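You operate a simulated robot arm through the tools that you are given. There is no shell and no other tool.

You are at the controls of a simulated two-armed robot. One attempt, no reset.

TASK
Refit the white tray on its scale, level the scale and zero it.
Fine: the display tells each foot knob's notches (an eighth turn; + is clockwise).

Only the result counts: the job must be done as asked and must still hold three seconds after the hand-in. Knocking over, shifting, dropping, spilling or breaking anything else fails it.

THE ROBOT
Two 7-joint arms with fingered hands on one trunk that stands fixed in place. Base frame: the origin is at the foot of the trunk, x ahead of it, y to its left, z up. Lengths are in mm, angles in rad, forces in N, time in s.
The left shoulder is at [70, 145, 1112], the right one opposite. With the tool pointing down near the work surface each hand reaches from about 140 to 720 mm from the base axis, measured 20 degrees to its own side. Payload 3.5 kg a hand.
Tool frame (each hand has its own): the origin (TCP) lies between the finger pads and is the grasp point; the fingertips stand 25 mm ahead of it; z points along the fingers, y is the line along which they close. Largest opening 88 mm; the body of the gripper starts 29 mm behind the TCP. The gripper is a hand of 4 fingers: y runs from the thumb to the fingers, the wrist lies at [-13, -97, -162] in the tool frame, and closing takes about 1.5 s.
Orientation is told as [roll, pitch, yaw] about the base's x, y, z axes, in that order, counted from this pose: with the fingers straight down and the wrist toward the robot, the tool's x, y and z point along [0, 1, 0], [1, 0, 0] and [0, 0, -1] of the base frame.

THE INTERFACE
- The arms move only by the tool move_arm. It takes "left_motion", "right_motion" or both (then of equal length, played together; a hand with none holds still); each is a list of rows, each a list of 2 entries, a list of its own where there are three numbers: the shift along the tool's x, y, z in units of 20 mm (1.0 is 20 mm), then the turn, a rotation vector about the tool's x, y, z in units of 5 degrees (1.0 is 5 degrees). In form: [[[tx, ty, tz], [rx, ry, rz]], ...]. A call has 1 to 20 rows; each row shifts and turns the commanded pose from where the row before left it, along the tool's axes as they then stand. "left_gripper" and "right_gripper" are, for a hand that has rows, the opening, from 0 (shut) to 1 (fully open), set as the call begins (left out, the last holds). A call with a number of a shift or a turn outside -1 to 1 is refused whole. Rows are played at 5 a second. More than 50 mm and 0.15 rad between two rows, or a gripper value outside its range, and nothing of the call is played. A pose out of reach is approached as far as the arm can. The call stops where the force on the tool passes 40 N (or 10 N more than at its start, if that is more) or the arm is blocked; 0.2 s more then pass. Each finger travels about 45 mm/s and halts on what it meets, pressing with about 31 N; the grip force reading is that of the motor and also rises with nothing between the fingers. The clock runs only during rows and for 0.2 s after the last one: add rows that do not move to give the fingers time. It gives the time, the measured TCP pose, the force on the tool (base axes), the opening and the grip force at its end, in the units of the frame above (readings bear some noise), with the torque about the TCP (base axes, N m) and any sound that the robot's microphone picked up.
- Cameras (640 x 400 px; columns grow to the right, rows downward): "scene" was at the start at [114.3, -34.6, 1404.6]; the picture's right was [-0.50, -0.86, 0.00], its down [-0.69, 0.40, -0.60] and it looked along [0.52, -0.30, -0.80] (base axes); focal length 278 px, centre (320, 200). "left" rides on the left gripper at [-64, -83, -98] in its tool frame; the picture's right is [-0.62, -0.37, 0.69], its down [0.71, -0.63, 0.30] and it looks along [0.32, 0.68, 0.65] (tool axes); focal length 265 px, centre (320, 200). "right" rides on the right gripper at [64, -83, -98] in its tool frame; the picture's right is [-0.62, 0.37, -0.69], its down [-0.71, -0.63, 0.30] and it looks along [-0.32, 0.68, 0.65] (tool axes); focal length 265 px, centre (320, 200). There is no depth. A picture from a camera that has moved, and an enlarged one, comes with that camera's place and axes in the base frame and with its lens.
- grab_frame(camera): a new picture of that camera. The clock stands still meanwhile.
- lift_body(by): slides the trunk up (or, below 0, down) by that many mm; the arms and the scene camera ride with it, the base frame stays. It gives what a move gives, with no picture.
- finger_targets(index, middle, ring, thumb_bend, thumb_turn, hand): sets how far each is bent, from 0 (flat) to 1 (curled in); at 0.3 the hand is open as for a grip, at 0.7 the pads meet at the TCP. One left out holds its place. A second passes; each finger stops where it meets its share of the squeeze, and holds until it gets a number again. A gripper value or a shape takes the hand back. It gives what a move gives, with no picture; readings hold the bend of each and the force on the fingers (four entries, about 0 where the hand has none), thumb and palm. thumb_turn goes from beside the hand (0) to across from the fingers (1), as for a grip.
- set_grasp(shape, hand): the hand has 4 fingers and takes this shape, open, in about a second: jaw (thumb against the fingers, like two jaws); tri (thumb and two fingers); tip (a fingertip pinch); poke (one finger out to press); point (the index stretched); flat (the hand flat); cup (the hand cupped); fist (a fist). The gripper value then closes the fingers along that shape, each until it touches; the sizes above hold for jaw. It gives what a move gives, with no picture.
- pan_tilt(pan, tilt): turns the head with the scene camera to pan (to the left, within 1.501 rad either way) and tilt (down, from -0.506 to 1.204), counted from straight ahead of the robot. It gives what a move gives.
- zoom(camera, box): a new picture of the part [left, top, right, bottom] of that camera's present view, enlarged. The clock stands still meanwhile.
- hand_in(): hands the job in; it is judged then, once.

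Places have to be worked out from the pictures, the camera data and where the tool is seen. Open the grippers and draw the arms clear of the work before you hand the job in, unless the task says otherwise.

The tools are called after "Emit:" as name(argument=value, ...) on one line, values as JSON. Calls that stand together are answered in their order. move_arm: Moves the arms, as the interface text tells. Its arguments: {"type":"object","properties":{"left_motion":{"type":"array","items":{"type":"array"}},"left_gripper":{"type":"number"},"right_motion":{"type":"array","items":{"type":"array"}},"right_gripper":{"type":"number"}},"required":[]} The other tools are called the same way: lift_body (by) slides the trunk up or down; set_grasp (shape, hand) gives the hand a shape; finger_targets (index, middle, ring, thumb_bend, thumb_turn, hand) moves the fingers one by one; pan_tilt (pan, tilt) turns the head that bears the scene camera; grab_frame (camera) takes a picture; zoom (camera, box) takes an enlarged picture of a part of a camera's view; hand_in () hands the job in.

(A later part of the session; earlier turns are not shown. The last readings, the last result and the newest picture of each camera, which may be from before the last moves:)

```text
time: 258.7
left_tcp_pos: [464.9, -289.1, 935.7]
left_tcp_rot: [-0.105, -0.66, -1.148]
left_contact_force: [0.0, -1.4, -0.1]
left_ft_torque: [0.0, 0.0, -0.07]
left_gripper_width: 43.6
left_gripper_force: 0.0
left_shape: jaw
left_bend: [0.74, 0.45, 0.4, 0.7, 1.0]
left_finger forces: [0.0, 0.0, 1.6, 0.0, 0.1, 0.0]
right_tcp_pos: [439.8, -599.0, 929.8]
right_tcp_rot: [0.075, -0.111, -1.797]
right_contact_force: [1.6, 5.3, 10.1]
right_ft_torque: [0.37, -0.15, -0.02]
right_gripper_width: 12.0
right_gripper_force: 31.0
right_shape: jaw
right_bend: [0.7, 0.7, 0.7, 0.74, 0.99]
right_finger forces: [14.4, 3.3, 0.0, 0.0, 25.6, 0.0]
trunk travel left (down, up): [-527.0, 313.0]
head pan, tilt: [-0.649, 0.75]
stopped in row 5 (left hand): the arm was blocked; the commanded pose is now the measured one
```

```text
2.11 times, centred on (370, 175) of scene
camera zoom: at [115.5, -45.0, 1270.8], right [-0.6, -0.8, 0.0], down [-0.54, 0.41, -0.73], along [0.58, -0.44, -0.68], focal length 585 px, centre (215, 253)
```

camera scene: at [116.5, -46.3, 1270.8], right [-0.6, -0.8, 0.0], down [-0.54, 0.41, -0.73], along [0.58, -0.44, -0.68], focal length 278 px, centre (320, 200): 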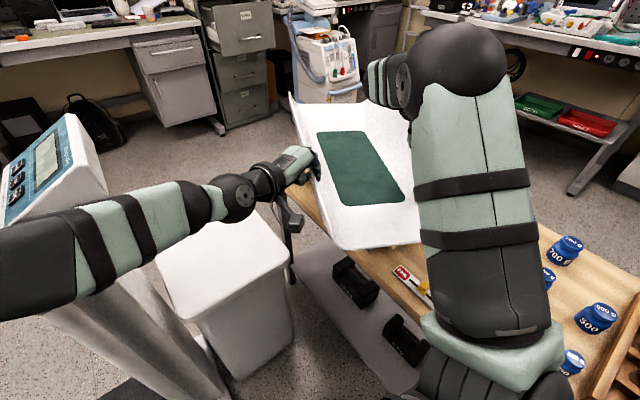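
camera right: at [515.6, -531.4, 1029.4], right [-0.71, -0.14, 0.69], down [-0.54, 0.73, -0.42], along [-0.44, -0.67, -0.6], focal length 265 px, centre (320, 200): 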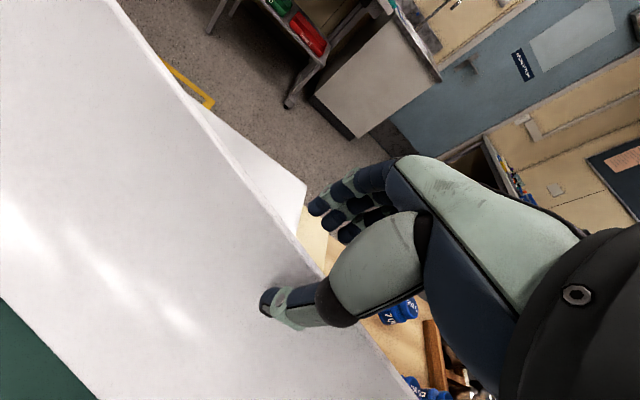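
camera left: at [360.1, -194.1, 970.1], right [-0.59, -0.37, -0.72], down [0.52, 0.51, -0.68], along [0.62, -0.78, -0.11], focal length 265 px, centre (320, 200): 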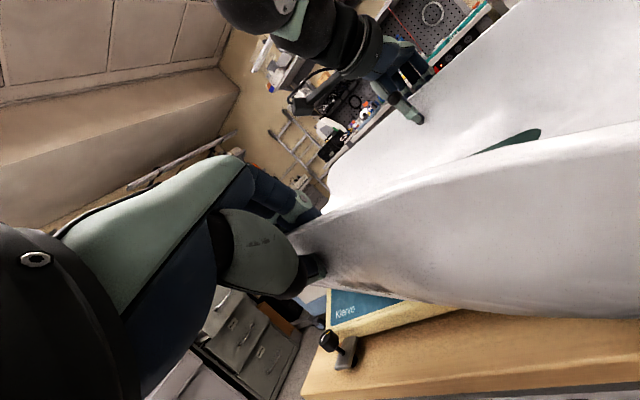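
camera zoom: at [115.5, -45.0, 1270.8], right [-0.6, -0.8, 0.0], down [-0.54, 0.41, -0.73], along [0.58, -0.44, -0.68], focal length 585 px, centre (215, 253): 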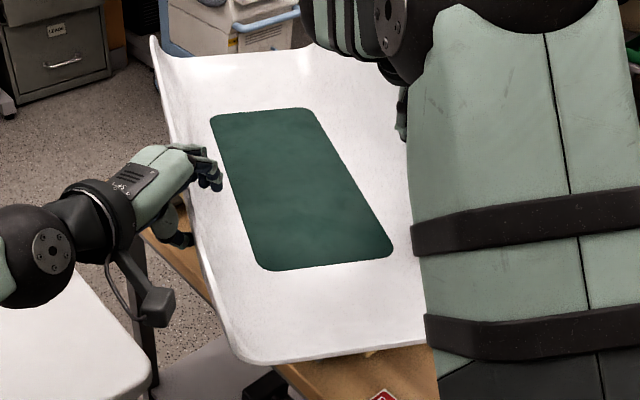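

The tray stays put, held down on the platform by the right hand. Retracting the left hand along its finger direction, away from the tray.

Emit:
move_arm(left_motion=[[[0, 0, -0.5], [0, 0, 0]], [[0, 0, -0.8], [0, 0, 0]], [[0, 0, -1], [0, 0, 0]], [[0, 0, -1], [0, 0, 0]], [[0, 0, -1], [0, 0, 0]], [[0, 0, 0], [0, 0, 0]]], left_gripper=0.8)

Emit:
zoom(camera="scene", box=[270, 80, 470, 270])

Emit:
grab_frame(camera="left")

```text
time: 260.1
left_tcp_pos: [450.4, -236.9, 1002.6]
left_tcp_rot: [-0.099, -0.658, -1.154]
left_contact_force: [0.2, -0.1, -0.2]
left_ft_torque: [0.03, 0.01, -0.03]
left_gripper_width: 70.4
left_gripper_force: 0.0
left_shape: jaw
left_bend: [0.27, 0.34, 0.32, 0.49, 0.99]
left_finger forces: [0.0, 0.0, 0.1, 0.0, 0.0, 0.0]
right_tcp_pos: [440.4, -598.6, 928.3]
right_tcp_rot: [0.067, -0.112, -1.8]
right_contact_force: [2.6, 2.4, 13.1]
right_ft_torque: [0.46, -0.2, -0.05]
right_gripper_width: 11.6
right_gripper_force: 30.9
right_shape: jaw
right_bend: [0.7, 0.7, 0.7, 0.74, 0.99]
right_finger forces: [15.7, 3.5, 0.0, 0.1, 27.0, 0.0]
trunk travel left (down, up): [-527.0, 313.0]
head pan, tilt: [-0.649, 0.75]
```

```text
2.11 times, centred on (370, 175) of scene
camera zoom: at [115.5, -45.0, 1270.9], right [-0.6, -0.8, 0.0], down [-0.54, 0.41, -0.73], along [0.58, -0.44, -0.68], focal length 585 px, centre (215, 253)
```

zoom: 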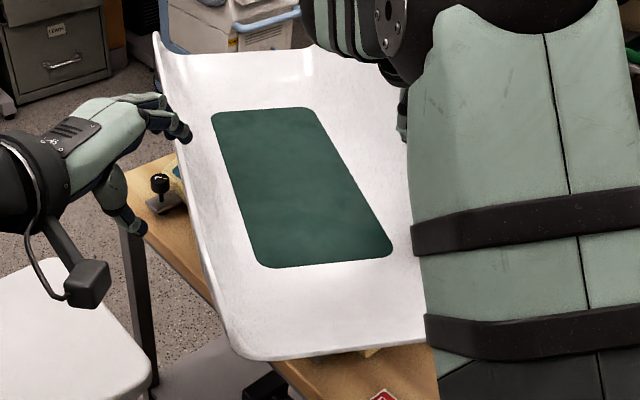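

```text
taken
camera left: at [348.5, -140.1, 1034.1], right [-0.59, -0.36, -0.72], down [0.51, 0.52, -0.68], along [0.62, -0.77, -0.12], focal length 265 px, centre (320, 200)
```

left: 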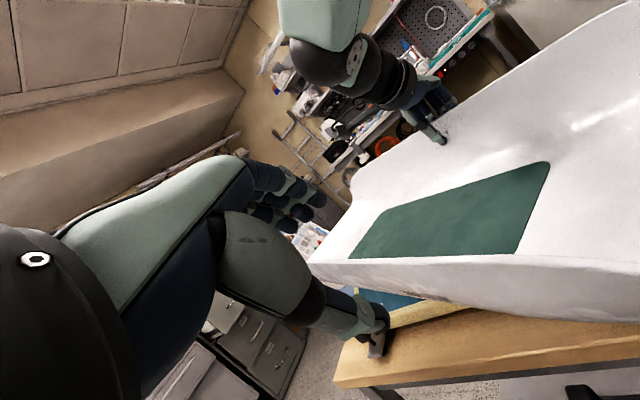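

The left hand is free and the tray is steady. Moving the left hand well away, then pulling the tray toward −y with the right hand in small steps.

Emit:
move_arm(left_motion=[[[0.11, -0.71, -0.86], [0, 0, 0]], [[0.11, -0.71, -0.86], [0, 0, 0]], [[0.11, -0.71, -0.86], [0, 0, 0]], [[0.11, -0.71, -0.86], [0, 0, 0]], [[0.11, -0.71, -0.86], [0, 0, 0]], [[0.11, -0.71, -0.86], [0, 0, 0]], [[0.11, -0.71, -0.86], [0, 0, 0]], [[0, 0, 0], [0, 0, 0]]])

Emit:
move_arm(right_motion=[[[0.11, 0.484, 0.062], [0, 0, 0]], [[0.11, 0.484, 0.062], [0, 0, 0]], [[0.11, 0.484, 0.062], [0, 0, 0]], [[0, 0, 0], [0, 0, 0]]])

Emit:
grab_frame(camera="scene")

```text
time: 261.9
left_tcp_pos: [412.8, -89.7, 1033.3]
left_tcp_rot: [-0.1, -0.659, -1.153]
left_contact_force: [-0.4, 0.5, -0.1]
left_ft_torque: [0.0, 0.0, -0.01]
left_gripper_width: 70.2
left_gripper_force: 0.0
left_shape: jaw
left_bend: [0.27, 0.34, 0.32, 0.49, 0.99]
left_finger forces: [0.1, 0.0, 0.1, 0.1, 0.1, 0.0]
right_tcp_pos: [439.2, -599.1, 927.6]
right_tcp_rot: [0.068, -0.112, -1.801]
right_contact_force: [2.7, 4.0, 12.5]
right_ft_torque: [0.44, -0.2, -0.06]
right_gripper_width: 11.2
right_gripper_force: 30.3
right_shape: jaw
right_bend: [0.7, 0.7, 0.7, 0.74, 0.99]
right_finger forces: [15.9, 3.7, 0.0, 0.0, 27.5, 0.0]
trunk travel left (down, up): [-527.0, 313.0]
head pan, tilt: [-0.649, 0.75]
```

```text
time: 262.9
left_tcp_pos: [413.4, -90.8, 1033.4]
left_tcp_rot: [-0.101, -0.659, -1.153]
left_contact_force: [-0.2, 0.5, -0.7]
left_ft_torque: [0.0, 0.0, -0.02]
left_gripper_width: 70.1
left_gripper_force: 0.0
left_shape: jaw
left_bend: [0.27, 0.34, 0.32, 0.49, 0.99]
left_finger forces: [0.1, 0.0, 0.0, 0.1, 0.0, 0.0]
right_tcp_pos: [438.9, -628.4, 929.5]
right_tcp_rot: [0.069, -0.111, -1.8]
right_contact_force: [-0.4, 4.4, 10.5]
right_ft_torque: [0.39, -0.07, 0.02]
right_gripper_width: 11.2
right_gripper_force: 31.0
right_shape: jaw
right_bend: [0.7, 0.7, 0.7, 0.74, 1.0]
right_finger forces: [14.5, 4.9, 0.0, 0.0, 26.0, 0.2]
trunk travel left (down, up): [-527.0, 313.0]
head pan, tilt: [-0.649, 0.75]
```

```text
taken
camera scene: at [115.0, -44.8, 1270.9], right [-0.6, -0.8, 0.0], down [-0.54, 0.41, -0.73], along [0.58, -0.44, -0.68], focal length 278 px, centre (320, 200)
```

scene: 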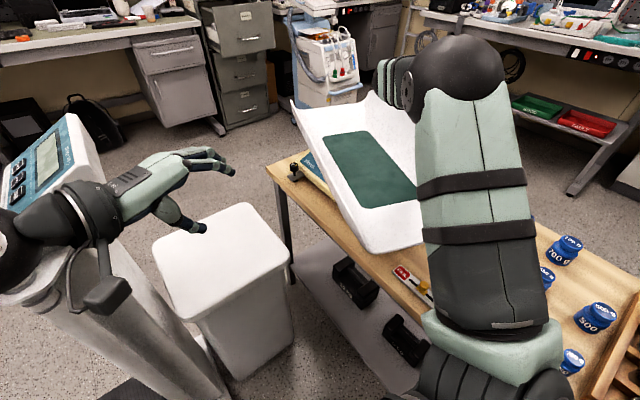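

It slides nicely. Pulling another 40 mm.

Emit:
move_arm(right_motion=[[[0.11, 0.484, 0.062], [0, 0, 0]], [[0.11, 0.484, 0.062], [0, 0, 0]], [[0.11, 0.484, 0.062], [0, 0, 0]], [[0.11, 0.484, 0.062], [0, 0, 0]], [[0, 0, 0], [0, 0, 0]]])

Emit:
zoom(camera="scene", box=[270, 80, 470, 270])

```text
time: 264.1
left_tcp_pos: [414.4, -90.0, 1034.7]
left_tcp_rot: [-0.099, -0.66, -1.154]
left_contact_force: [0.3, -1.0, -0.7]
left_ft_torque: [-0.01, 0.01, 0.01]
left_gripper_width: 70.4
left_gripper_force: 0.0
left_shape: jaw
left_bend: [0.27, 0.34, 0.32, 0.49, 0.99]
left_finger forces: [0.1, 0.0, 0.0, 0.0, 0.0, 0.1]
right_tcp_pos: [438.7, -668.8, 928.5]
right_tcp_rot: [0.067, -0.112, -1.799]
right_contact_force: [0.3, 6.7, 10.1]
right_ft_torque: [0.38, -0.06, 0.01]
right_gripper_width: 10.8
right_gripper_force: 31.1
right_shape: jaw
right_bend: [0.7, 0.7, 0.7, 0.74, 1.0]
right_finger forces: [12.4, 5.9, 0.0, 0.0, 26.5, 0.0]
trunk travel left (down, up): [-527.0, 313.0]
head pan, tilt: [-0.649, 0.75]
```

```text
2.11 times, centred on (370, 175) of scene
camera zoom: at [115.5, -44.3, 1270.9], right [-0.6, -0.8, 0.0], down [-0.54, 0.41, -0.73], along [0.58, -0.44, -0.68], focal length 585 px, centre (215, 253)
```

zoom: 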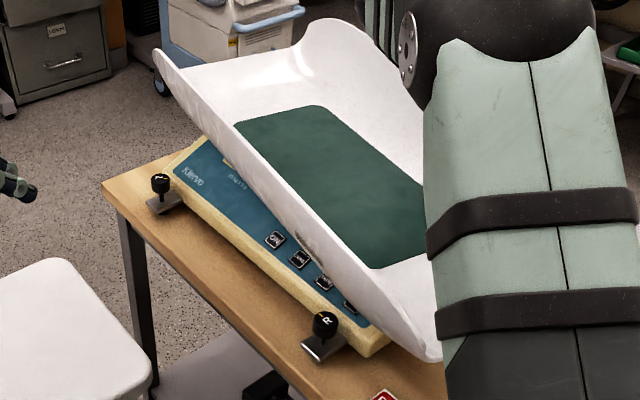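

Beautiful: the tray has come onto the scale and is squaring itself (≈−15°). Pulling 25 mm further so its centre of mass is safely over the platform.

Emit:
move_arm(right_motion=[[[0.11, 0.484, 0.062], [0, 0, 0]], [[0.11, 0.484, 0.062], [0, 0, 0]], [[0.06, 0.24, 0.03], [0, 0, 0]], [[0, 0, 0], [0, 0, 0]]])

Emit:
zoom(camera="scene", box=[270, 80, 470, 270])

Emit:
grab_frame(camera="right")

```text
time: 265.1
left_tcp_pos: [414.0, -89.6, 1033.6]
left_tcp_rot: [-0.099, -0.659, -1.153]
left_contact_force: [0.1, 0.3, -0.3]
left_ft_torque: [0.01, 0.02, 0.01]
left_gripper_width: 70.2
left_gripper_force: 0.0
left_shape: jaw
left_bend: [0.27, 0.34, 0.32, 0.49, 0.99]
left_finger forces: [0.0, 0.0, 0.0, 0.0, 0.2, 0.1]
right_tcp_pos: [438.3, -694.9, 928.3]
right_tcp_rot: [0.069, -0.11, -1.798]
right_contact_force: [0.6, 5.4, 11.0]
right_ft_torque: [0.35, -0.02, 0.04]
right_gripper_width: 10.6
right_gripper_force: 31.1
right_shape: jaw
right_bend: [0.7, 0.7, 0.7, 0.74, 1.0]
right_finger forces: [12.0, 6.4, 0.0, 0.1, 26.4, 0.0]
trunk travel left (down, up): [-527.0, 313.0]
head pan, tilt: [-0.649, 0.75]
```

```text
2.11 times, centred on (370, 175) of scene
camera zoom: at [115.4, -44.4, 1270.9], right [-0.6, -0.8, 0.0], down [-0.54, 0.41, -0.73], along [0.58, -0.44, -0.68], focal length 585 px, centre (215, 253)
```

zoom: 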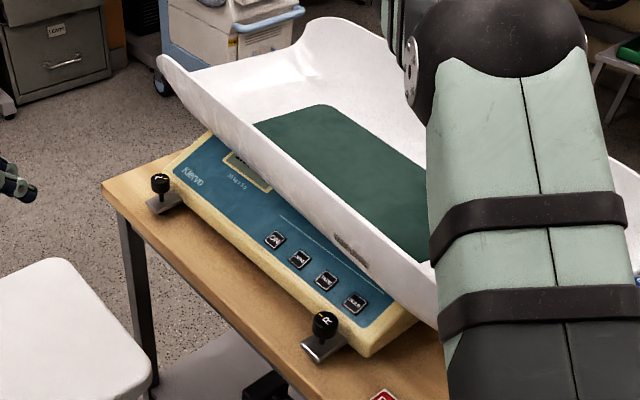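

```text
taken
camera right: at [516.9, -613.6, 1023.0], right [-0.71, -0.14, 0.69], down [-0.54, 0.73, -0.42], along [-0.44, -0.67, -0.59], focal length 265 px, centre (320, 200)
```

right: 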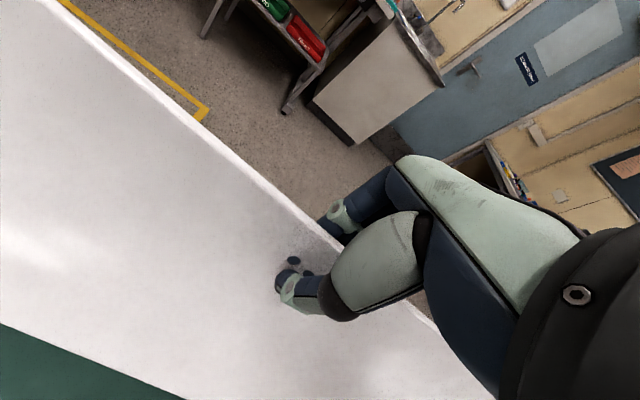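

The tray's centre is now ≈(481,-566), over the platform, yaw ≈−7°. It should be stable on its own; releasing the right hand and rising straight up.

Emit:
move_arm(right_motion=[[[0, 0, -0.1], [0, 0, 0]], [[0, 0, -0.1], [0, 0, 0]], [[0, 0, 0], [0, 0, 0]]])

Emit:
move_arm(right_motion=[[[0, 0, 0], [0, 0, 0]], [[0, 0, 0], [0, 0, 0]], [[0, 0, 0], [0, 0, 0]], [[0, 0, 0], [0, 0, 0]], [[0, 0, 0], [0, 0, 0]]], right_gripper=0.6)

Emit:
zoom(camera="scene", box=[270, 80, 470, 270])

```text
time: 265.9
left_tcp_pos: [414.8, -92.1, 1032.4]
left_tcp_rot: [-0.1, -0.657, -1.155]
left_contact_force: [0.2, 0.3, 0.4]
left_ft_torque: [-0.02, 0.03, 0.0]
left_gripper_width: 70.4
left_gripper_force: 0.1
left_shape: jaw
left_bend: [0.27, 0.34, 0.32, 0.49, 0.99]
left_finger forces: [0.0, 0.0, 0.0, 0.0, 0.1, 0.0]
right_tcp_pos: [438.6, -694.8, 929.8]
right_tcp_rot: [0.063, -0.109, -1.798]
right_contact_force: [-0.2, 2.6, -0.1]
right_ft_torque: [0.16, 0.02, 0.02]
right_gripper_width: 10.4
right_gripper_force: 31.5
right_shape: jaw
right_bend: [0.7, 0.7, 0.7, 0.74, 1.0]
right_finger forces: [13.9, 6.9, 0.0, 0.0, 22.6, 0.1]
trunk travel left (down, up): [-527.0, 313.0]
head pan, tilt: [-0.649, 0.75]
```

```text
time: 267.1
left_tcp_pos: [414.3, -91.8, 1034.0]
left_tcp_rot: [-0.099, -0.657, -1.153]
left_contact_force: [0.0, -0.5, -0.3]
left_ft_torque: [-0.02, -0.05, -0.01]
left_gripper_width: 69.9
left_gripper_force: 0.1
left_shape: jaw
left_bend: [0.27, 0.34, 0.32, 0.49, 0.99]
left_finger forces: [0.1, 0.0, 0.0, 0.0, 0.1, 0.1]
right_tcp_pos: [440.7, -694.8, 931.1]
right_tcp_rot: [0.067, -0.111, -1.797]
right_contact_force: [1.2, 0.1, 0.7]
right_ft_torque: [0.04, -0.02, 0.03]
right_gripper_width: 52.6
right_gripper_force: 0.1
right_shape: jaw
right_bend: [0.29, 0.41, 0.37, 0.65, 1.0]
right_finger forces: [0.0, 0.0, 0.1, 0.0, 0.0, 0.0]
trunk travel left (down, up): [-527.0, 313.0]
head pan, tilt: [-0.649, 0.75]
```

```text
2.11 times, centred on (370, 175) of scene
camera zoom: at [116.5, -47.6, 1270.7], right [-0.6, -0.8, 0.0], down [-0.54, 0.41, -0.73], along [0.58, -0.44, -0.68], focal length 585 px, centre (215, 253)
```

zoom: 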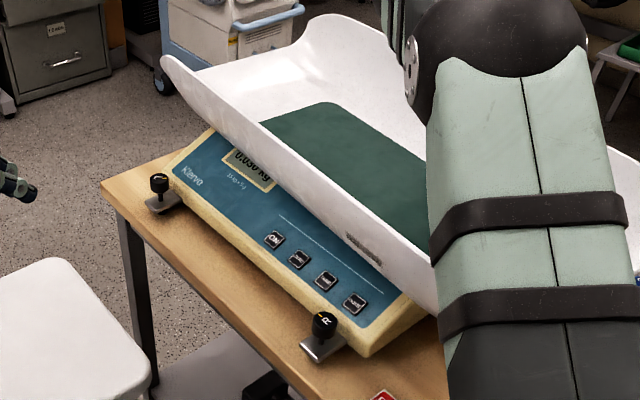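

The display now shows a weight, "0.030 kg", so the tray registers. It's still off-centre by about (57, −70) mm, so I'll centre it: first raise the right hand, close it, and move to the tray's near end to push it +x.

Emit:
move_arm(right_motion=[[[0, 0, -0.7], [0, 0, 0]], [[0, 0, -1], [0, 0, 0]], [[0, 0, -1], [0, 0, 0]], [[0, 0, -1], [0, 0, 0]], [[0, 0, -1], [0, 0, 0]], [[0, 0, 0], [0, 0, 0]]])

Emit:
grab_frame(camera="scene")

Emit:
zoom(camera="scene", box=[320, 130, 400, 190])

```text
time: 268.5
left_tcp_pos: [414.8, -92.6, 1033.4]
left_tcp_rot: [-0.099, -0.657, -1.154]
left_contact_force: [-0.6, 0.1, -0.7]
left_ft_torque: [-0.02, 0.0, 0.0]
left_gripper_width: 70.1
left_gripper_force: 0.1
left_shape: jaw
left_bend: [0.27, 0.34, 0.32, 0.49, 0.99]
left_finger forces: [0.0, 0.1, 0.0, 0.0, 0.0, 0.1]
right_tcp_pos: [435.6, -684.9, 1022.6]
right_tcp_rot: [0.065, -0.109, -1.798]
right_contact_force: [-0.2, -0.4, 0.0]
right_ft_torque: [0.03, -0.01, 0.04]
right_gripper_width: 52.5
right_gripper_force: 0.0
right_shape: jaw
right_bend: [0.29, 0.41, 0.37, 0.65, 1.0]
right_finger forces: [0.0, 0.0, 0.0, 0.0, 0.1, 0.1]
trunk travel left (down, up): [-527.0, 313.0]
head pan, tilt: [-0.649, 0.75]
```

```text
taken
camera scene: at [116.6, -47.8, 1270.6], right [-0.6, -0.8, 0.0], down [-0.54, 0.41, -0.73], along [0.58, -0.44, -0.68], focal length 278 px, centre (320, 200)
```

scene: 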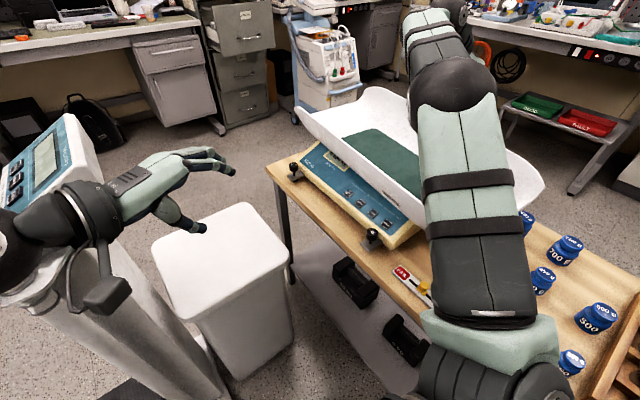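

```text
6.67 times, centred on (360, 160) of scene
camera zoom: at [116.6, -47.8, 1270.6], right [-0.6, -0.8, 0.0], down [-0.54, 0.41, -0.73], along [0.58, -0.44, -0.68], focal length 1853 px, centre (53, 467)
```

zoom: 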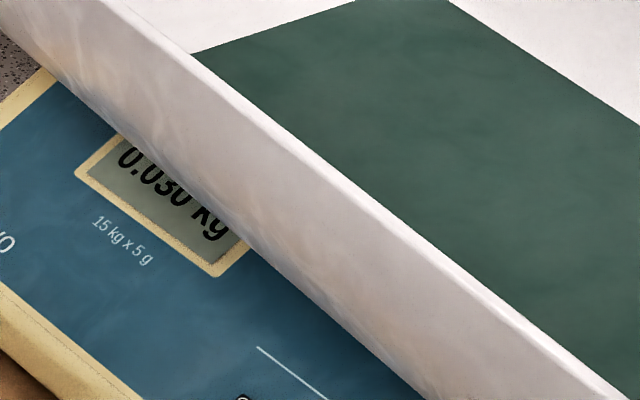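

The display reads 0.030 kg. Measuring the tray's pose from a wider zoom before pushing.

Emit:
zoom(camera="scene", box=[270, 70, 570, 270])

Emit:
grab_frame(camera="right")

```text
2.00 times, centred on (420, 170) of scene
camera zoom: at [116.6, -47.8, 1270.6], right [-0.6, -0.8, 0.0], down [-0.54, 0.41, -0.73], along [0.58, -0.44, -0.68], focal length 556 px, centre (120, 260)
```

zoom: 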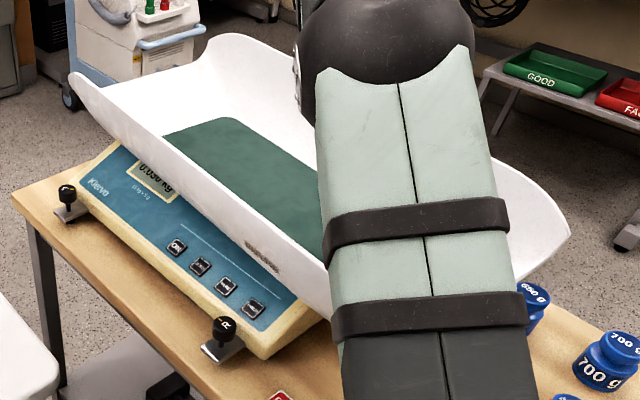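

```text
taken
camera right: at [513.8, -604.7, 1117.6], right [-0.71, -0.14, 0.69], down [-0.54, 0.73, -0.42], along [-0.44, -0.67, -0.6], focal length 265 px, centre (320, 200)
```

right: 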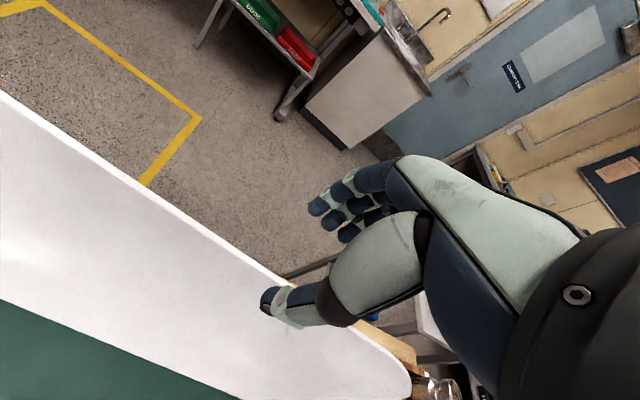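

Tray ≈(475,-558), yaw ≈−7.5°. I'll push it from the front: moving the closed right hand over to the front side (and the left hand a bit further away).

Emit:
move_arm(right_motion=[[[0, 0, -0.8], [0, 0, 0]], [[-0.213, -0.94, -0.12], [0, 0, 0]], [[-0.213, -0.94, -0.12], [0, 0, 0]], [[-0.213, -0.94, -0.12], [0, 0, 0]], [[-0.213, -0.94, -0.12], [0, 0, 0]], [[-0.213, -0.94, -0.12], [0, 0, 0]], [[-0.213, -0.94, -0.12], [0, 0, 0]], [[-0.213, -0.94, -0.12], [0, 0, 0]], [[-0.213, -0.94, -0.12], [0, 0, 0]], [[-0.213, -0.94, -0.12], [0, 0, 0]], [[-0.213, -0.94, -0.12], [0, 0, 0]], [[-0.213, -0.94, -0.12], [0, 0, 0]], [[-0.213, -0.94, -0.12], [0, 0, 0]], [[-0.213, -0.94, -0.12], [0, 0, 0]], [[-0.213, -0.94, -0.12], [0, 0, 0]], [[-0.213, -0.94, -0.12], [0, 0, 0]], [[-0.213, -0.94, -0.12], [0, 0, 0]], [[0, 0, 0], [0, 0, 0]]], right_gripper=0, left_motion=[[[0.08, -0.146, -0.197], [0, 0, 0]], [[0.08, -0.146, -0.197], [0, 0, 0]], [[0.08, -0.146, -0.197], [0, 0, 0]], [[0.08, -0.146, -0.197], [0, 0, 0]], [[0.08, -0.146, -0.197], [0, 0, 0]], [[0.08, -0.146, -0.197], [0, 0, 0]], [[0.08, -0.146, -0.197], [0, 0, 0]], [[0.08, -0.146, -0.197], [0, 0, 0]], [[0.08, -0.146, -0.197], [0, 0, 0]], [[0.08, -0.146, -0.197], [0, 0, 0]], [[0.08, -0.146, -0.197], [0, 0, 0]], [[0.08, -0.146, -0.197], [0, 0, 0]], [[0.08, -0.146, -0.197], [0, 0, 0]], [[0.08, -0.146, -0.197], [0, 0, 0]], [[0.08, -0.146, -0.197], [0, 0, 0]], [[0.08, -0.146, -0.197], [0, 0, 0]], [[0, 0, 0], [0, 0, 0]], [[0, 0, 0], [0, 0, 0]]])

Emit:
grab_frame(camera="scene")

Emit:
grab_frame(camera="right")

```text
time: 272.3
left_tcp_pos: [414.4, -12.3, 1053.4]
left_tcp_rot: [-0.099, -0.656, -1.152]
left_contact_force: [0.2, 0.3, -0.7]
left_ft_torque: [0.01, 0.02, 0.02]
left_gripper_width: 70.4
left_gripper_force: 0.2
left_shape: jaw
left_bend: [0.27, 0.34, 0.32, 0.49, 0.99]
left_finger forces: [0.0, 0.0, 0.0, 0.0, 0.1, 0.0]
right_tcp_pos: [434.2, -370.9, 1039.8]
right_tcp_rot: [0.066, -0.11, -1.799]
right_contact_force: [0.1, 0.9, 0.4]
right_ft_torque: [-0.01, 0.01, 0.0]
right_gripper_width: 0.0
right_gripper_force: 31.0
right_shape: jaw
right_bend: [0.7, 0.7, 0.7, 0.38, 1.0]
right_finger forces: [0.0, 0.1, 0.0, 0.0, 0.0, 0.1]
trunk travel left (down, up): [-527.0, 313.0]
head pan, tilt: [-0.649, 0.75]
```

```text
taken
camera scene: at [116.4, -47.9, 1270.7], right [-0.6, -0.8, 0.0], down [-0.54, 0.41, -0.73], along [0.58, -0.44, -0.68], focal length 278 px, centre (320, 200)
```

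scene: 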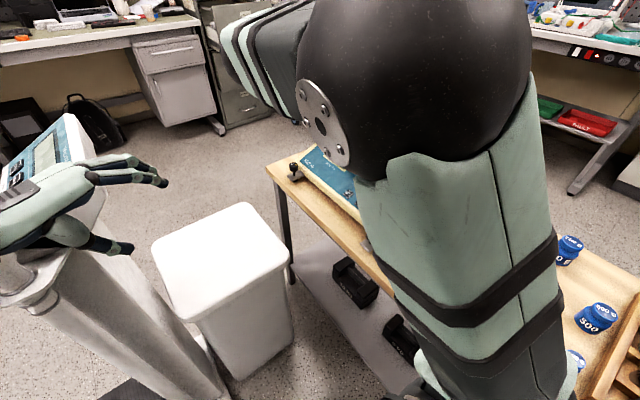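

```text
taken
camera right: at [511.9, -291.4, 1133.7], right [-0.71, -0.14, 0.69], down [-0.54, 0.73, -0.42], along [-0.44, -0.67, -0.6], focal length 265 px, centre (320, 200)
```

right: 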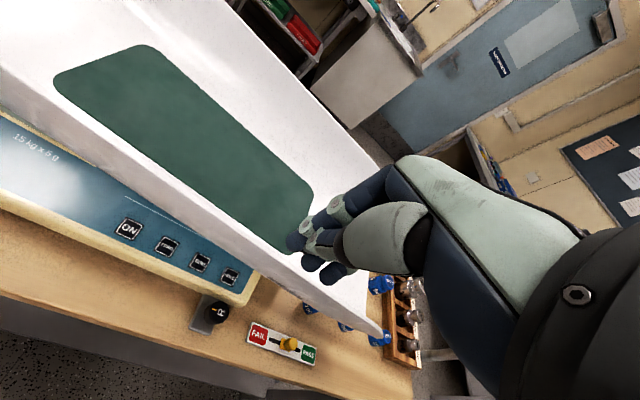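

Good view: lowering the closed hand in front of the tray's front wall (first 15 mm further out for clearance).

Emit:
move_arm(right_motion=[[[-0.16, -0.73, -0.09], [0, 0, 0]], [[0, 0, 1], [0, 0, 0]], [[0, 0, 1], [0, 0, 0]], [[0, 0, 1], [0, 0, 0]], [[0, 0, 1], [0, 0, 0]], [[0, 0, 1], [0, 0, 0]], [[0, 0, 1], [0, 0, 0]], [[0, 0, 1], [0, 0, 0]], [[0, 0, 0.7], [0, 0, 0]], [[0, 0, 0], [0, 0, 0]]])

Emit:
grab_frame(camera="right")

```text
time: 274.5
left_tcp_pos: [412.9, -13.4, 1053.5]
left_tcp_rot: [-0.099, -0.66, -1.153]
left_contact_force: [0.5, 0.1, 0.1]
left_ft_torque: [-0.03, 0.0, -0.02]
left_gripper_width: 69.9
left_gripper_force: 0.1
left_shape: jaw
left_bend: [0.27, 0.34, 0.32, 0.49, 0.99]
left_finger forces: [0.1, 0.0, 0.0, 0.0, 0.1, 0.1]
right_tcp_pos: [441.3, -374.6, 888.5]
right_tcp_rot: [0.065, -0.112, -1.798]
right_contact_force: [1.3, 0.1, -0.3]
right_ft_torque: [0.03, 0.0, 0.02]
right_gripper_width: 0.4
right_gripper_force: 31.0
right_shape: jaw
right_bend: [0.7, 0.7, 0.7, 0.39, 1.0]
right_finger forces: [0.0, 0.0, 0.1, 0.0, 0.0, 0.0]
trunk travel left (down, up): [-527.0, 313.0]
head pan, tilt: [-0.649, 0.75]
```

```text
taken
camera right: at [518.0, -294.9, 981.7], right [-0.71, -0.14, 0.69], down [-0.54, 0.73, -0.42], along [-0.44, -0.67, -0.6], focal length 265 px, centre (320, 200)
```

right: 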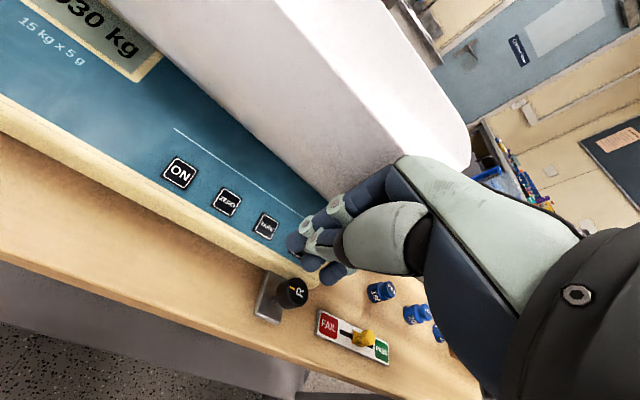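

Positioned in front of the wall. Pushing toward −y in small steps.

Emit:
move_arm(right_motion=[[[0.11, 0.484, 0.062], [0, 0, 0]], [[0.11, 0.484, 0.062], [0, 0, 0]], [[0.11, 0.484, 0.062], [0, 0, 0]], [[0, 0, 0], [0, 0, 0]]])

Emit:
move_arm(right_motion=[[[0.11, 0.484, 0.062], [0, 0, 0]], [[0.11, 0.484, 0.062], [0, 0, 0]], [[0, 0, 0], [0, 0, 0]]])

Emit:
grab_frame(camera="right")

```text
time: 275.5
left_tcp_pos: [414.6, -11.7, 1055.0]
left_tcp_rot: [-0.099, -0.656, -1.155]
left_contact_force: [-0.4, -0.3, 0.0]
left_ft_torque: [-0.04, -0.02, 0.01]
left_gripper_width: 70.3
left_gripper_force: 0.0
left_shape: jaw
left_bend: [0.27, 0.34, 0.32, 0.49, 0.99]
left_finger forces: [0.0, 0.0, 0.1, 0.1, 0.0, 0.0]
right_tcp_pos: [442.4, -405.9, 887.8]
right_tcp_rot: [0.066, -0.11, -1.798]
right_contact_force: [-0.5, 1.7, 0.3]
right_ft_torque: [-0.08, -0.01, -0.04]
right_gripper_width: 0.0
right_gripper_force: 31.1
right_shape: jaw
right_bend: [0.7, 0.7, 0.7, 0.39, 1.0]
right_finger forces: [0.0, 1.3, 0.0, 0.1, 0.1, 0.1]
trunk travel left (down, up): [-527.0, 313.0]
head pan, tilt: [-0.649, 0.75]
```

```text
time: 276.3
left_tcp_pos: [413.7, -12.0, 1054.7]
left_tcp_rot: [-0.1, -0.656, -1.153]
left_contact_force: [0.7, 0.1, -0.4]
left_ft_torque: [-0.01, 0.0, -0.02]
left_gripper_width: 70.0
left_gripper_force: 0.0
left_shape: jaw
left_bend: [0.27, 0.34, 0.32, 0.49, 0.99]
left_finger forces: [0.1, 0.0, 0.0, 0.1, 0.0, 0.1]
right_tcp_pos: [441.5, -425.7, 887.0]
right_tcp_rot: [0.067, -0.111, -1.796]
right_contact_force: [-0.4, 0.9, 0.6]
right_ft_torque: [-0.05, -0.04, -0.07]
right_gripper_width: 0.1
right_gripper_force: 31.1
right_shape: jaw
right_bend: [0.7, 0.7, 0.7, 0.39, 1.0]
right_finger forces: [1.6, 0.0, 0.0, 0.0, 0.1, 0.0]
trunk travel left (down, up): [-527.0, 313.0]
head pan, tilt: [-0.649, 0.75]
```

```text
taken
camera right: at [519.0, -345.0, 981.6], right [-0.71, -0.14, 0.69], down [-0.54, 0.73, -0.42], along [-0.44, -0.67, -0.6], focal length 265 px, centre (320, 200)
```

right: 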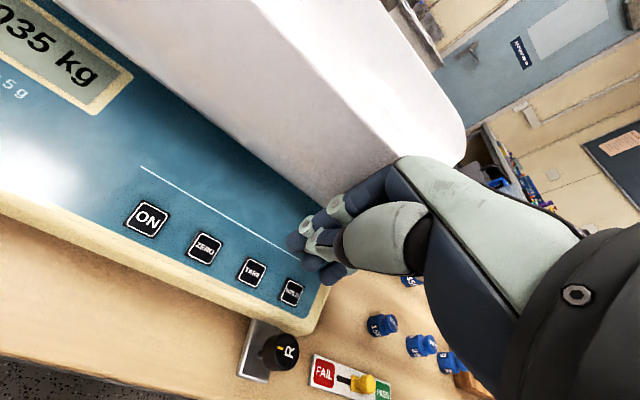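

Tray slides with only ~1–2 N. Continuing another 30 mm, then checking the yaw.

Emit:
move_arm(right_motion=[[[0.11, 0.484, 0.062], [0, 0, 0]], [[0.11, 0.484, 0.062], [0, 0, 0]], [[0.11, 0.484, 0.062], [0, 0, 0]], [[0, 0, 0], [0, 0, 0]]])

Emit:
pan_tilt(pan=-0.8, tilt=0.7)

Emit:
grab_frame(camera="scene")

Emit:
grab_frame(camera="right")

```text
time: 277.3
left_tcp_pos: [412.9, -11.5, 1054.8]
left_tcp_rot: [-0.101, -0.659, -1.154]
left_contact_force: [-0.8, 0.7, 0.4]
left_ft_torque: [0.0, 0.01, -0.05]
left_gripper_width: 70.3
left_gripper_force: 0.1
left_shape: jaw
left_bend: [0.27, 0.34, 0.32, 0.49, 0.99]
left_finger forces: [0.0, 0.0, 0.0, 0.1, 0.0, 0.0]
right_tcp_pos: [441.4, -454.1, 887.8]
right_tcp_rot: [0.065, -0.11, -1.797]
right_contact_force: [-0.8, 2.9, 1.2]
right_ft_torque: [-0.13, -0.01, -0.02]
right_gripper_width: 0.1
right_gripper_force: 31.0
right_shape: jaw
right_bend: [0.7, 0.7, 0.7, 0.39, 1.0]
right_finger forces: [2.1, 0.0, 0.1, 0.1, 0.1, 0.0]
trunk travel left (down, up): [-527.0, 313.0]
head pan, tilt: [-0.649, 0.75]
```

```text
time: 278.0
left_tcp_pos: [414.5, -11.4, 1054.9]
left_tcp_rot: [-0.099, -0.656, -1.154]
left_contact_force: [-0.4, 0.6, -0.4]
left_ft_torque: [-0.01, 0.0, 0.04]
left_gripper_width: 70.3
left_gripper_force: 0.0
left_shape: jaw
left_bend: [0.27, 0.34, 0.32, 0.49, 0.99]
left_finger forces: [0.0, 0.0, 0.0, 0.1, 0.1, 0.0]
right_tcp_pos: [441.0, -454.6, 887.8]
right_tcp_rot: [0.066, -0.11, -1.797]
right_contact_force: [-0.2, 1.1, 0.3]
right_ft_torque: [-0.06, -0.01, 0.01]
right_gripper_width: 0.1
right_gripper_force: 31.6
right_shape: jaw
right_bend: [0.7, 0.7, 0.7, 0.39, 1.0]
right_finger forces: [1.4, 0.0, 0.0, 0.1, 0.1, 0.1]
trunk travel left (down, up): [-527.0, 313.0]
head pan, tilt: [-0.799, 0.7]
```

```text
taken
camera scene: at [109.6, -57.9, 1274.9], right [-0.72, -0.7, 0.0], down [-0.45, 0.46, -0.76], along [0.53, -0.55, -0.64], focal length 278 px, centre (320, 200)
```

scene: 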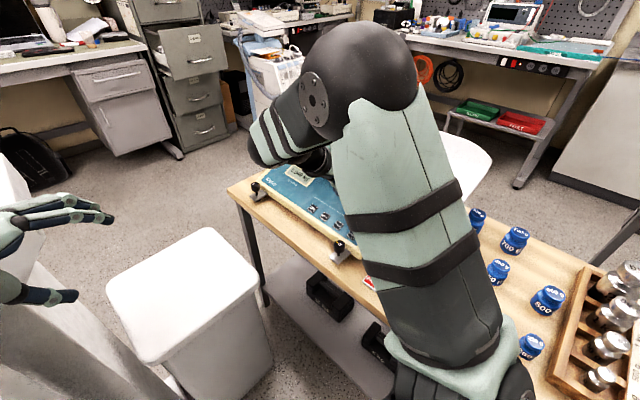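

```text
taken
camera right: at [518.8, -374.5, 982.2], right [-0.71, -0.14, 0.69], down [-0.54, 0.73, -0.42], along [-0.44, -0.67, -0.6], focal length 265 px, centre (320, 200)
```

right: 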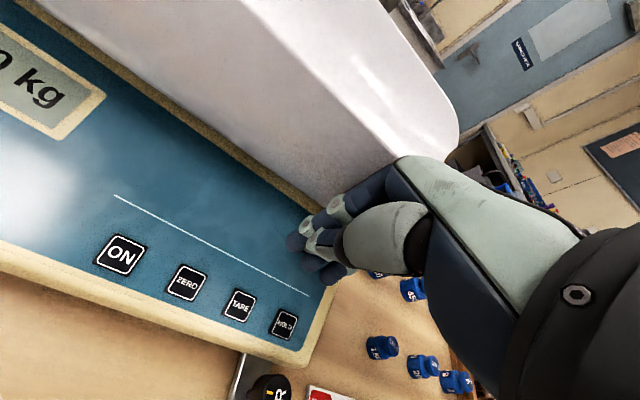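

The front wall looks parallel to the panel now. Backing the right hand off and up to view and measure the tray.

Emit:
move_arm(right_motion=[[[-0.2, -0.97, -0.12], [0, 0, 0]], [[-0.2, -0.97, -0.5], [0, 0, 0]], [[-0.2, -0.97, -1], [0, 0, 0]], [[0, -0.5, -1], [0, 0, 0]], [[0, 0, -1], [0, 0, 0]], [[0, 0, -1], [0, 0, 0]], [[0, 0, -1], [0, 0, 0]], [[0, 0, -1], [0, 0, 0]], [[0, 0, -1], [0, 0, 0]], [[0, 0, 0], [0, 0, 0]]])

Emit:
grab_frame(camera="right")

Emit:
grab_frame(camera="scene")

```text
time: 280.2
left_tcp_pos: [413.3, -13.2, 1054.2]
left_tcp_rot: [-0.099, -0.656, -1.153]
left_contact_force: [0.4, 0.1, 0.1]
left_ft_torque: [-0.02, -0.02, 0.01]
left_gripper_width: 70.2
left_gripper_force: 0.0
left_shape: jaw
left_bend: [0.27, 0.34, 0.32, 0.49, 0.99]
left_finger forces: [0.0, 0.0, 0.0, 0.1, 0.0, 0.1]
right_tcp_pos: [437.9, -369.7, 1031.9]
right_tcp_rot: [0.067, -0.109, -1.799]
right_contact_force: [-0.2, -0.3, -0.2]
right_ft_torque: [-0.03, 0.01, -0.02]
right_gripper_width: 0.0
right_gripper_force: 31.1
right_shape: jaw
right_bend: [0.7, 0.7, 0.7, 0.39, 1.0]
right_finger forces: [0.1, 0.0, 0.0, 0.1, 0.0, 0.1]
trunk travel left (down, up): [-527.0, 313.0]
head pan, tilt: [-0.799, 0.7]
```

```text
taken
camera right: at [516.3, -289.9, 1126.4], right [-0.71, -0.14, 0.69], down [-0.54, 0.73, -0.42], along [-0.44, -0.67, -0.6], focal length 265 px, centre (320, 200)
```

right: 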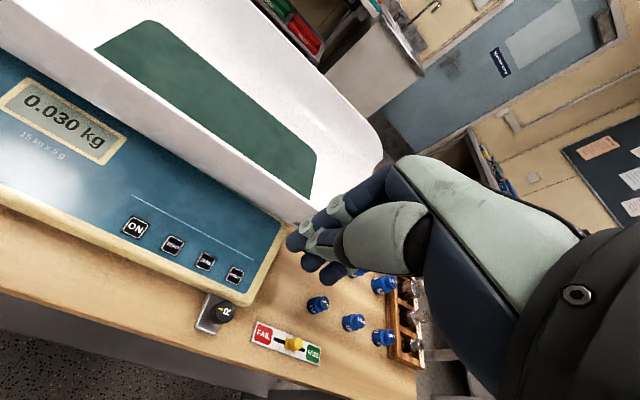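

```text
taken
camera scene: at [109.8, -58.6, 1274.9], right [-0.72, -0.7, 0.0], down [-0.45, 0.46, -0.76], along [0.53, -0.55, -0.64], focal length 278 px, centre (320, 200)
```

scene: 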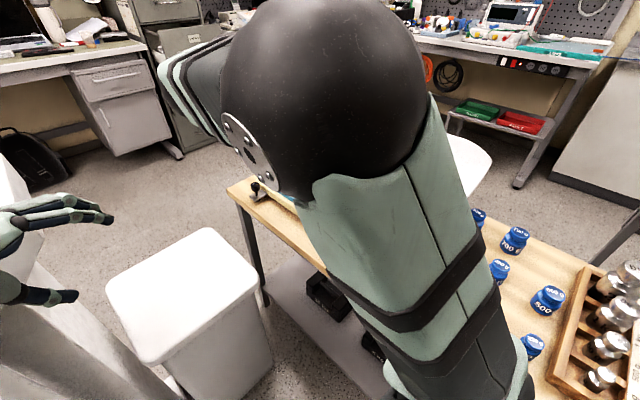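

From this view the tray is at ≈(500,-635), yaw ≈+3°: y is right, and x needs about +38 mm. I'll take the closed right hand to the tray's near end (left side of it) to push +x.

Emit:
move_arm(right_motion=[[[-0.983, 0.228, -0.04], [0, 0, 0]], [[-0.983, 0.228, -0.04], [0, 0, 0]], [[-0.983, 0.228, -0.04], [0, 0, 0]], [[-0.983, 0.228, -0.04], [0, 0, 0]], [[-0.983, 0.228, -0.04], [0, 0, 0]], [[-0.983, 0.228, -0.04], [0, 0, 0]], [[-0.983, 0.228, -0.04], [0, 0, 0]], [[-0.983, 0.228, -0.04], [0, 0, 0]], [[-0.983, 0.228, -0.04], [0, 0, 0]], [[-0.983, 0.228, -0.04], [0, 0, 0]], [[-0.983, 0.228, -0.04], [0, 0, 0]], [[-0.983, 0.228, -0.04], [0, 0, 0]], [[-0.983, 0.228, -0.04], [0, 0, 0]], [[-0.983, 0.228, -0.04], [0, 0, 0]], [[-0.983, 0.228, -0.04], [0, 0, 0]], [[0, 0, 0], [0, 0, 0]]])

Emit:
grab_frame(camera="scene")

Emit:
grab_frame(camera="right")

```text
time: 283.6
left_tcp_pos: [413.0, -11.7, 1054.5]
left_tcp_rot: [-0.098, -0.654, -1.154]
left_contact_force: [-0.4, -0.7, 0.2]
left_ft_torque: [0.0, -0.01, 0.01]
left_gripper_width: 70.3
left_gripper_force: 0.0
left_shape: jaw
left_bend: [0.27, 0.34, 0.32, 0.49, 0.99]
left_finger forces: [0.0, 0.1, 0.0, 0.1, 0.0, 0.0]
right_tcp_pos: [378.6, -369.3, 1031.1]
right_tcp_rot: [0.065, -0.11, -1.798]
right_contact_force: [0.4, -0.6, 1.0]
right_ft_torque: [-0.01, 0.0, 0.01]
right_gripper_width: 0.0
right_gripper_force: 30.6
right_shape: jaw
right_bend: [0.7, 0.7, 0.7, 0.39, 1.0]
right_finger forces: [0.0, 0.0, 0.0, 0.1, 0.0, 0.0]
right hand out of reach, approached as far as the arm can: row 4, 5, 6, 7, 8, 9, 10, 11, 12, 13, 14, 15
trunk travel left (down, up): [-527.0, 313.0]
head pan, tilt: [-0.799, 0.7]
```

```text
taken
camera scene: at [109.6, -58.3, 1274.9], right [-0.72, -0.7, 0.0], down [-0.45, 0.46, -0.76], along [0.53, -0.55, -0.64], focal length 278 px, centre (320, 200)
```

scene: 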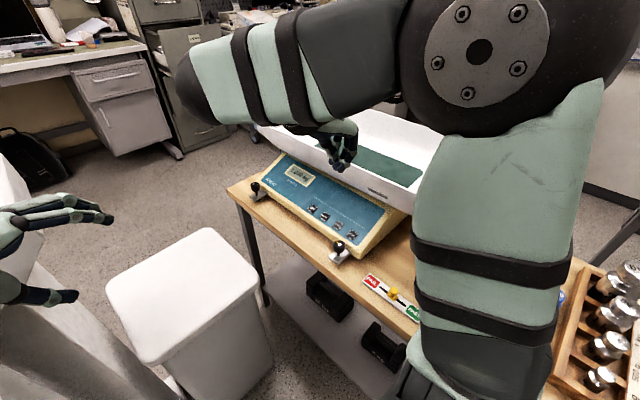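

```text
taken
camera right: at [456.2, -289.4, 1125.0], right [-0.71, -0.14, 0.69], down [-0.54, 0.73, -0.42], along [-0.44, -0.67, -0.59], focal length 265 px, centre (320, 200)
```

right: 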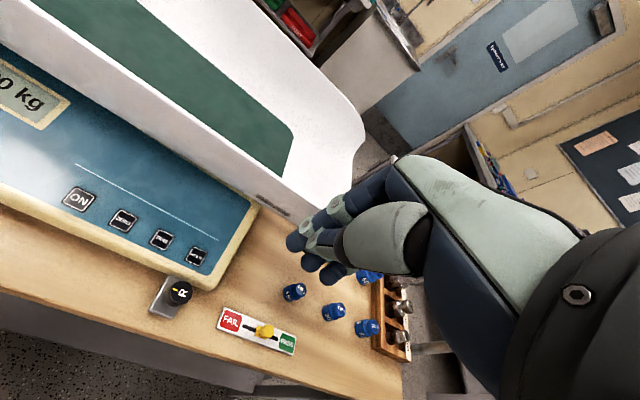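

That yaw isn't reachable close to the body. I'll turn the hand back to a natural heading (yaw ≈ 0) first.

Emit:
move_arm(right_motion=[[[0, 0, 0], [0, 0, -1]], [[0, 0, 0], [0, 0, -1]], [[0, 0, 0], [0, 0, -1]], [[0, 0, 0], [0, 0, -1]], [[0, 0, 0], [0, 0, -1]], [[0, 0, 0], [0, 0, -1]], [[0, 0, 0], [0, 0, -1]], [[0, 0, 0], [0, 0, -1]], [[0, 0, 0], [0, 0, -1]], [[0, 0, 0], [0, 0, -1]], [[0, 0, 0], [0, 0, -1]], [[0, 0, 0], [0, 0, -1]], [[0, 0, 0], [0, 0, -1]], [[0, 0, 0], [0, 0, -1]], [[0, 0, 0], [0, 0, -1]], [[0, 0, 0], [0, 0, -1]], [[0, 0, 0], [0, 0, -1]], [[0, 0, 0], [0, 0, -1]], [[0, 0, 0], [0, 0, -1]], [[0, 0, 0], [0, 0, -1]]])

Emit:
grab_frame(camera="scene")

Emit:
grab_frame(camera="right")

```text
time: 287.8
left_tcp_pos: [413.7, -11.8, 1053.9]
left_tcp_rot: [-0.1, -0.656, -1.154]
left_contact_force: [0.3, -0.3, -0.6]
left_ft_torque: [-0.01, 0.0, 0.03]
left_gripper_width: 70.1
left_gripper_force: 0.1
left_shape: jaw
left_bend: [0.27, 0.34, 0.32, 0.49, 0.99]
left_finger forces: [0.1, 0.1, 0.0, 0.0, 0.1, 0.0]
right_tcp_pos: [448.0, -360.3, 1018.0]
right_tcp_rot: [-0.119, -0.048, -0.043]
right_contact_force: [-0.4, 0.6, 0.0]
right_ft_torque: [-0.01, 0.01, -0.01]
right_gripper_width: 0.1
right_gripper_force: 30.9
right_shape: jaw
right_bend: [0.7, 0.7, 0.7, 0.39, 1.0]
right_finger forces: [0.1, 0.1, 0.0, 0.0, 0.0, 0.0]
right hand out of reach, approached as far as the arm can: row 1, 2, 3, 4, 5, 6, 7, 8, 9, 10, 12
trunk travel left (down, up): [-527.0, 313.0]
head pan, tilt: [-0.799, 0.7]
```

```text
taken
camera scene: at [109.6, -58.8, 1274.9], right [-0.72, -0.7, 0.0], down [-0.45, 0.46, -0.76], along [0.53, -0.55, -0.64], focal length 278 px, centre (320, 200)
```

scene: 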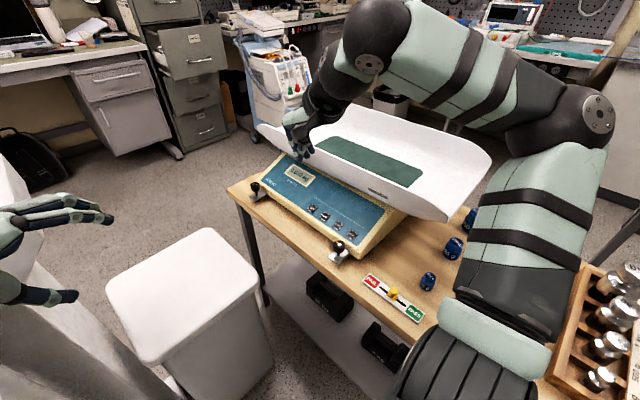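

```text
taken
camera right: at [363.6, -280.0, 1104.8], right [0.31, -0.55, 0.78], down [-0.65, -0.72, -0.25], along [0.69, -0.43, -0.58], focal length 265 px, centre (320, 200)
```

right: 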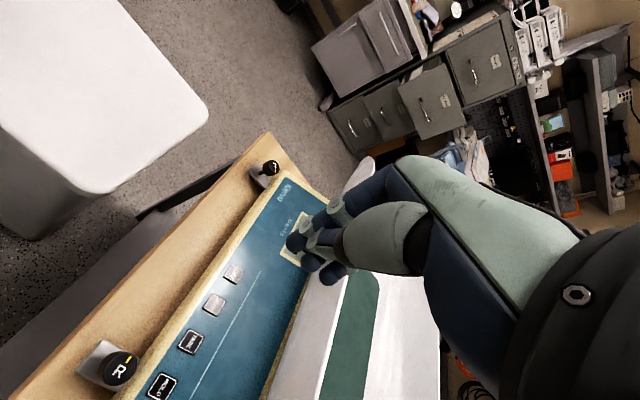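

Excellent view of the whole tray on the scale now. Zooming to measure.

Emit:
zoom(camera="scene", box=[230, 90, 510, 280])

Emit:
zoom(camera="scene", box=[270, 150, 350, 210])

```text
2.11 times, centred on (370, 185) of scene
camera zoom: at [109.6, -58.8, 1274.9], right [-0.72, -0.7, 0.0], down [-0.45, 0.46, -0.76], along [0.53, -0.55, -0.64], focal length 585 px, centre (215, 232)
```

zoom: 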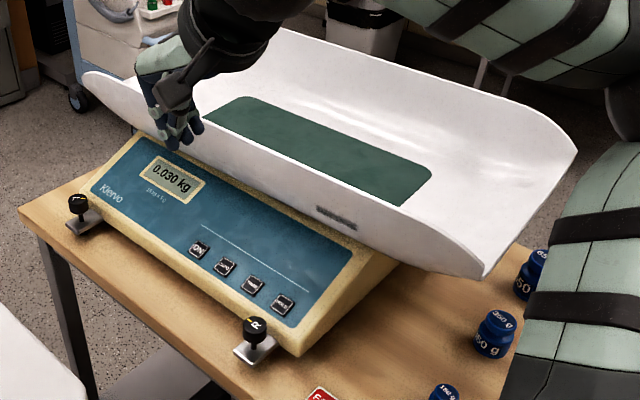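

```text
6.67 times, centred on (310, 180) of scene
camera zoom: at [109.6, -58.8, 1274.9], right [-0.72, -0.7, 0.0], down [-0.45, 0.46, -0.76], along [0.53, -0.55, -0.64], focal length 1853 px, centre (387, 333)
```

zoom: 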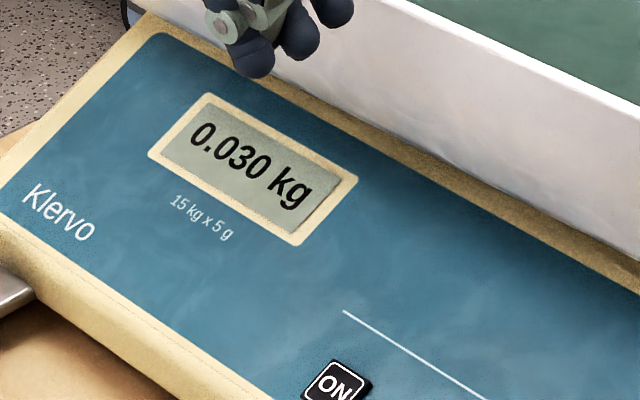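

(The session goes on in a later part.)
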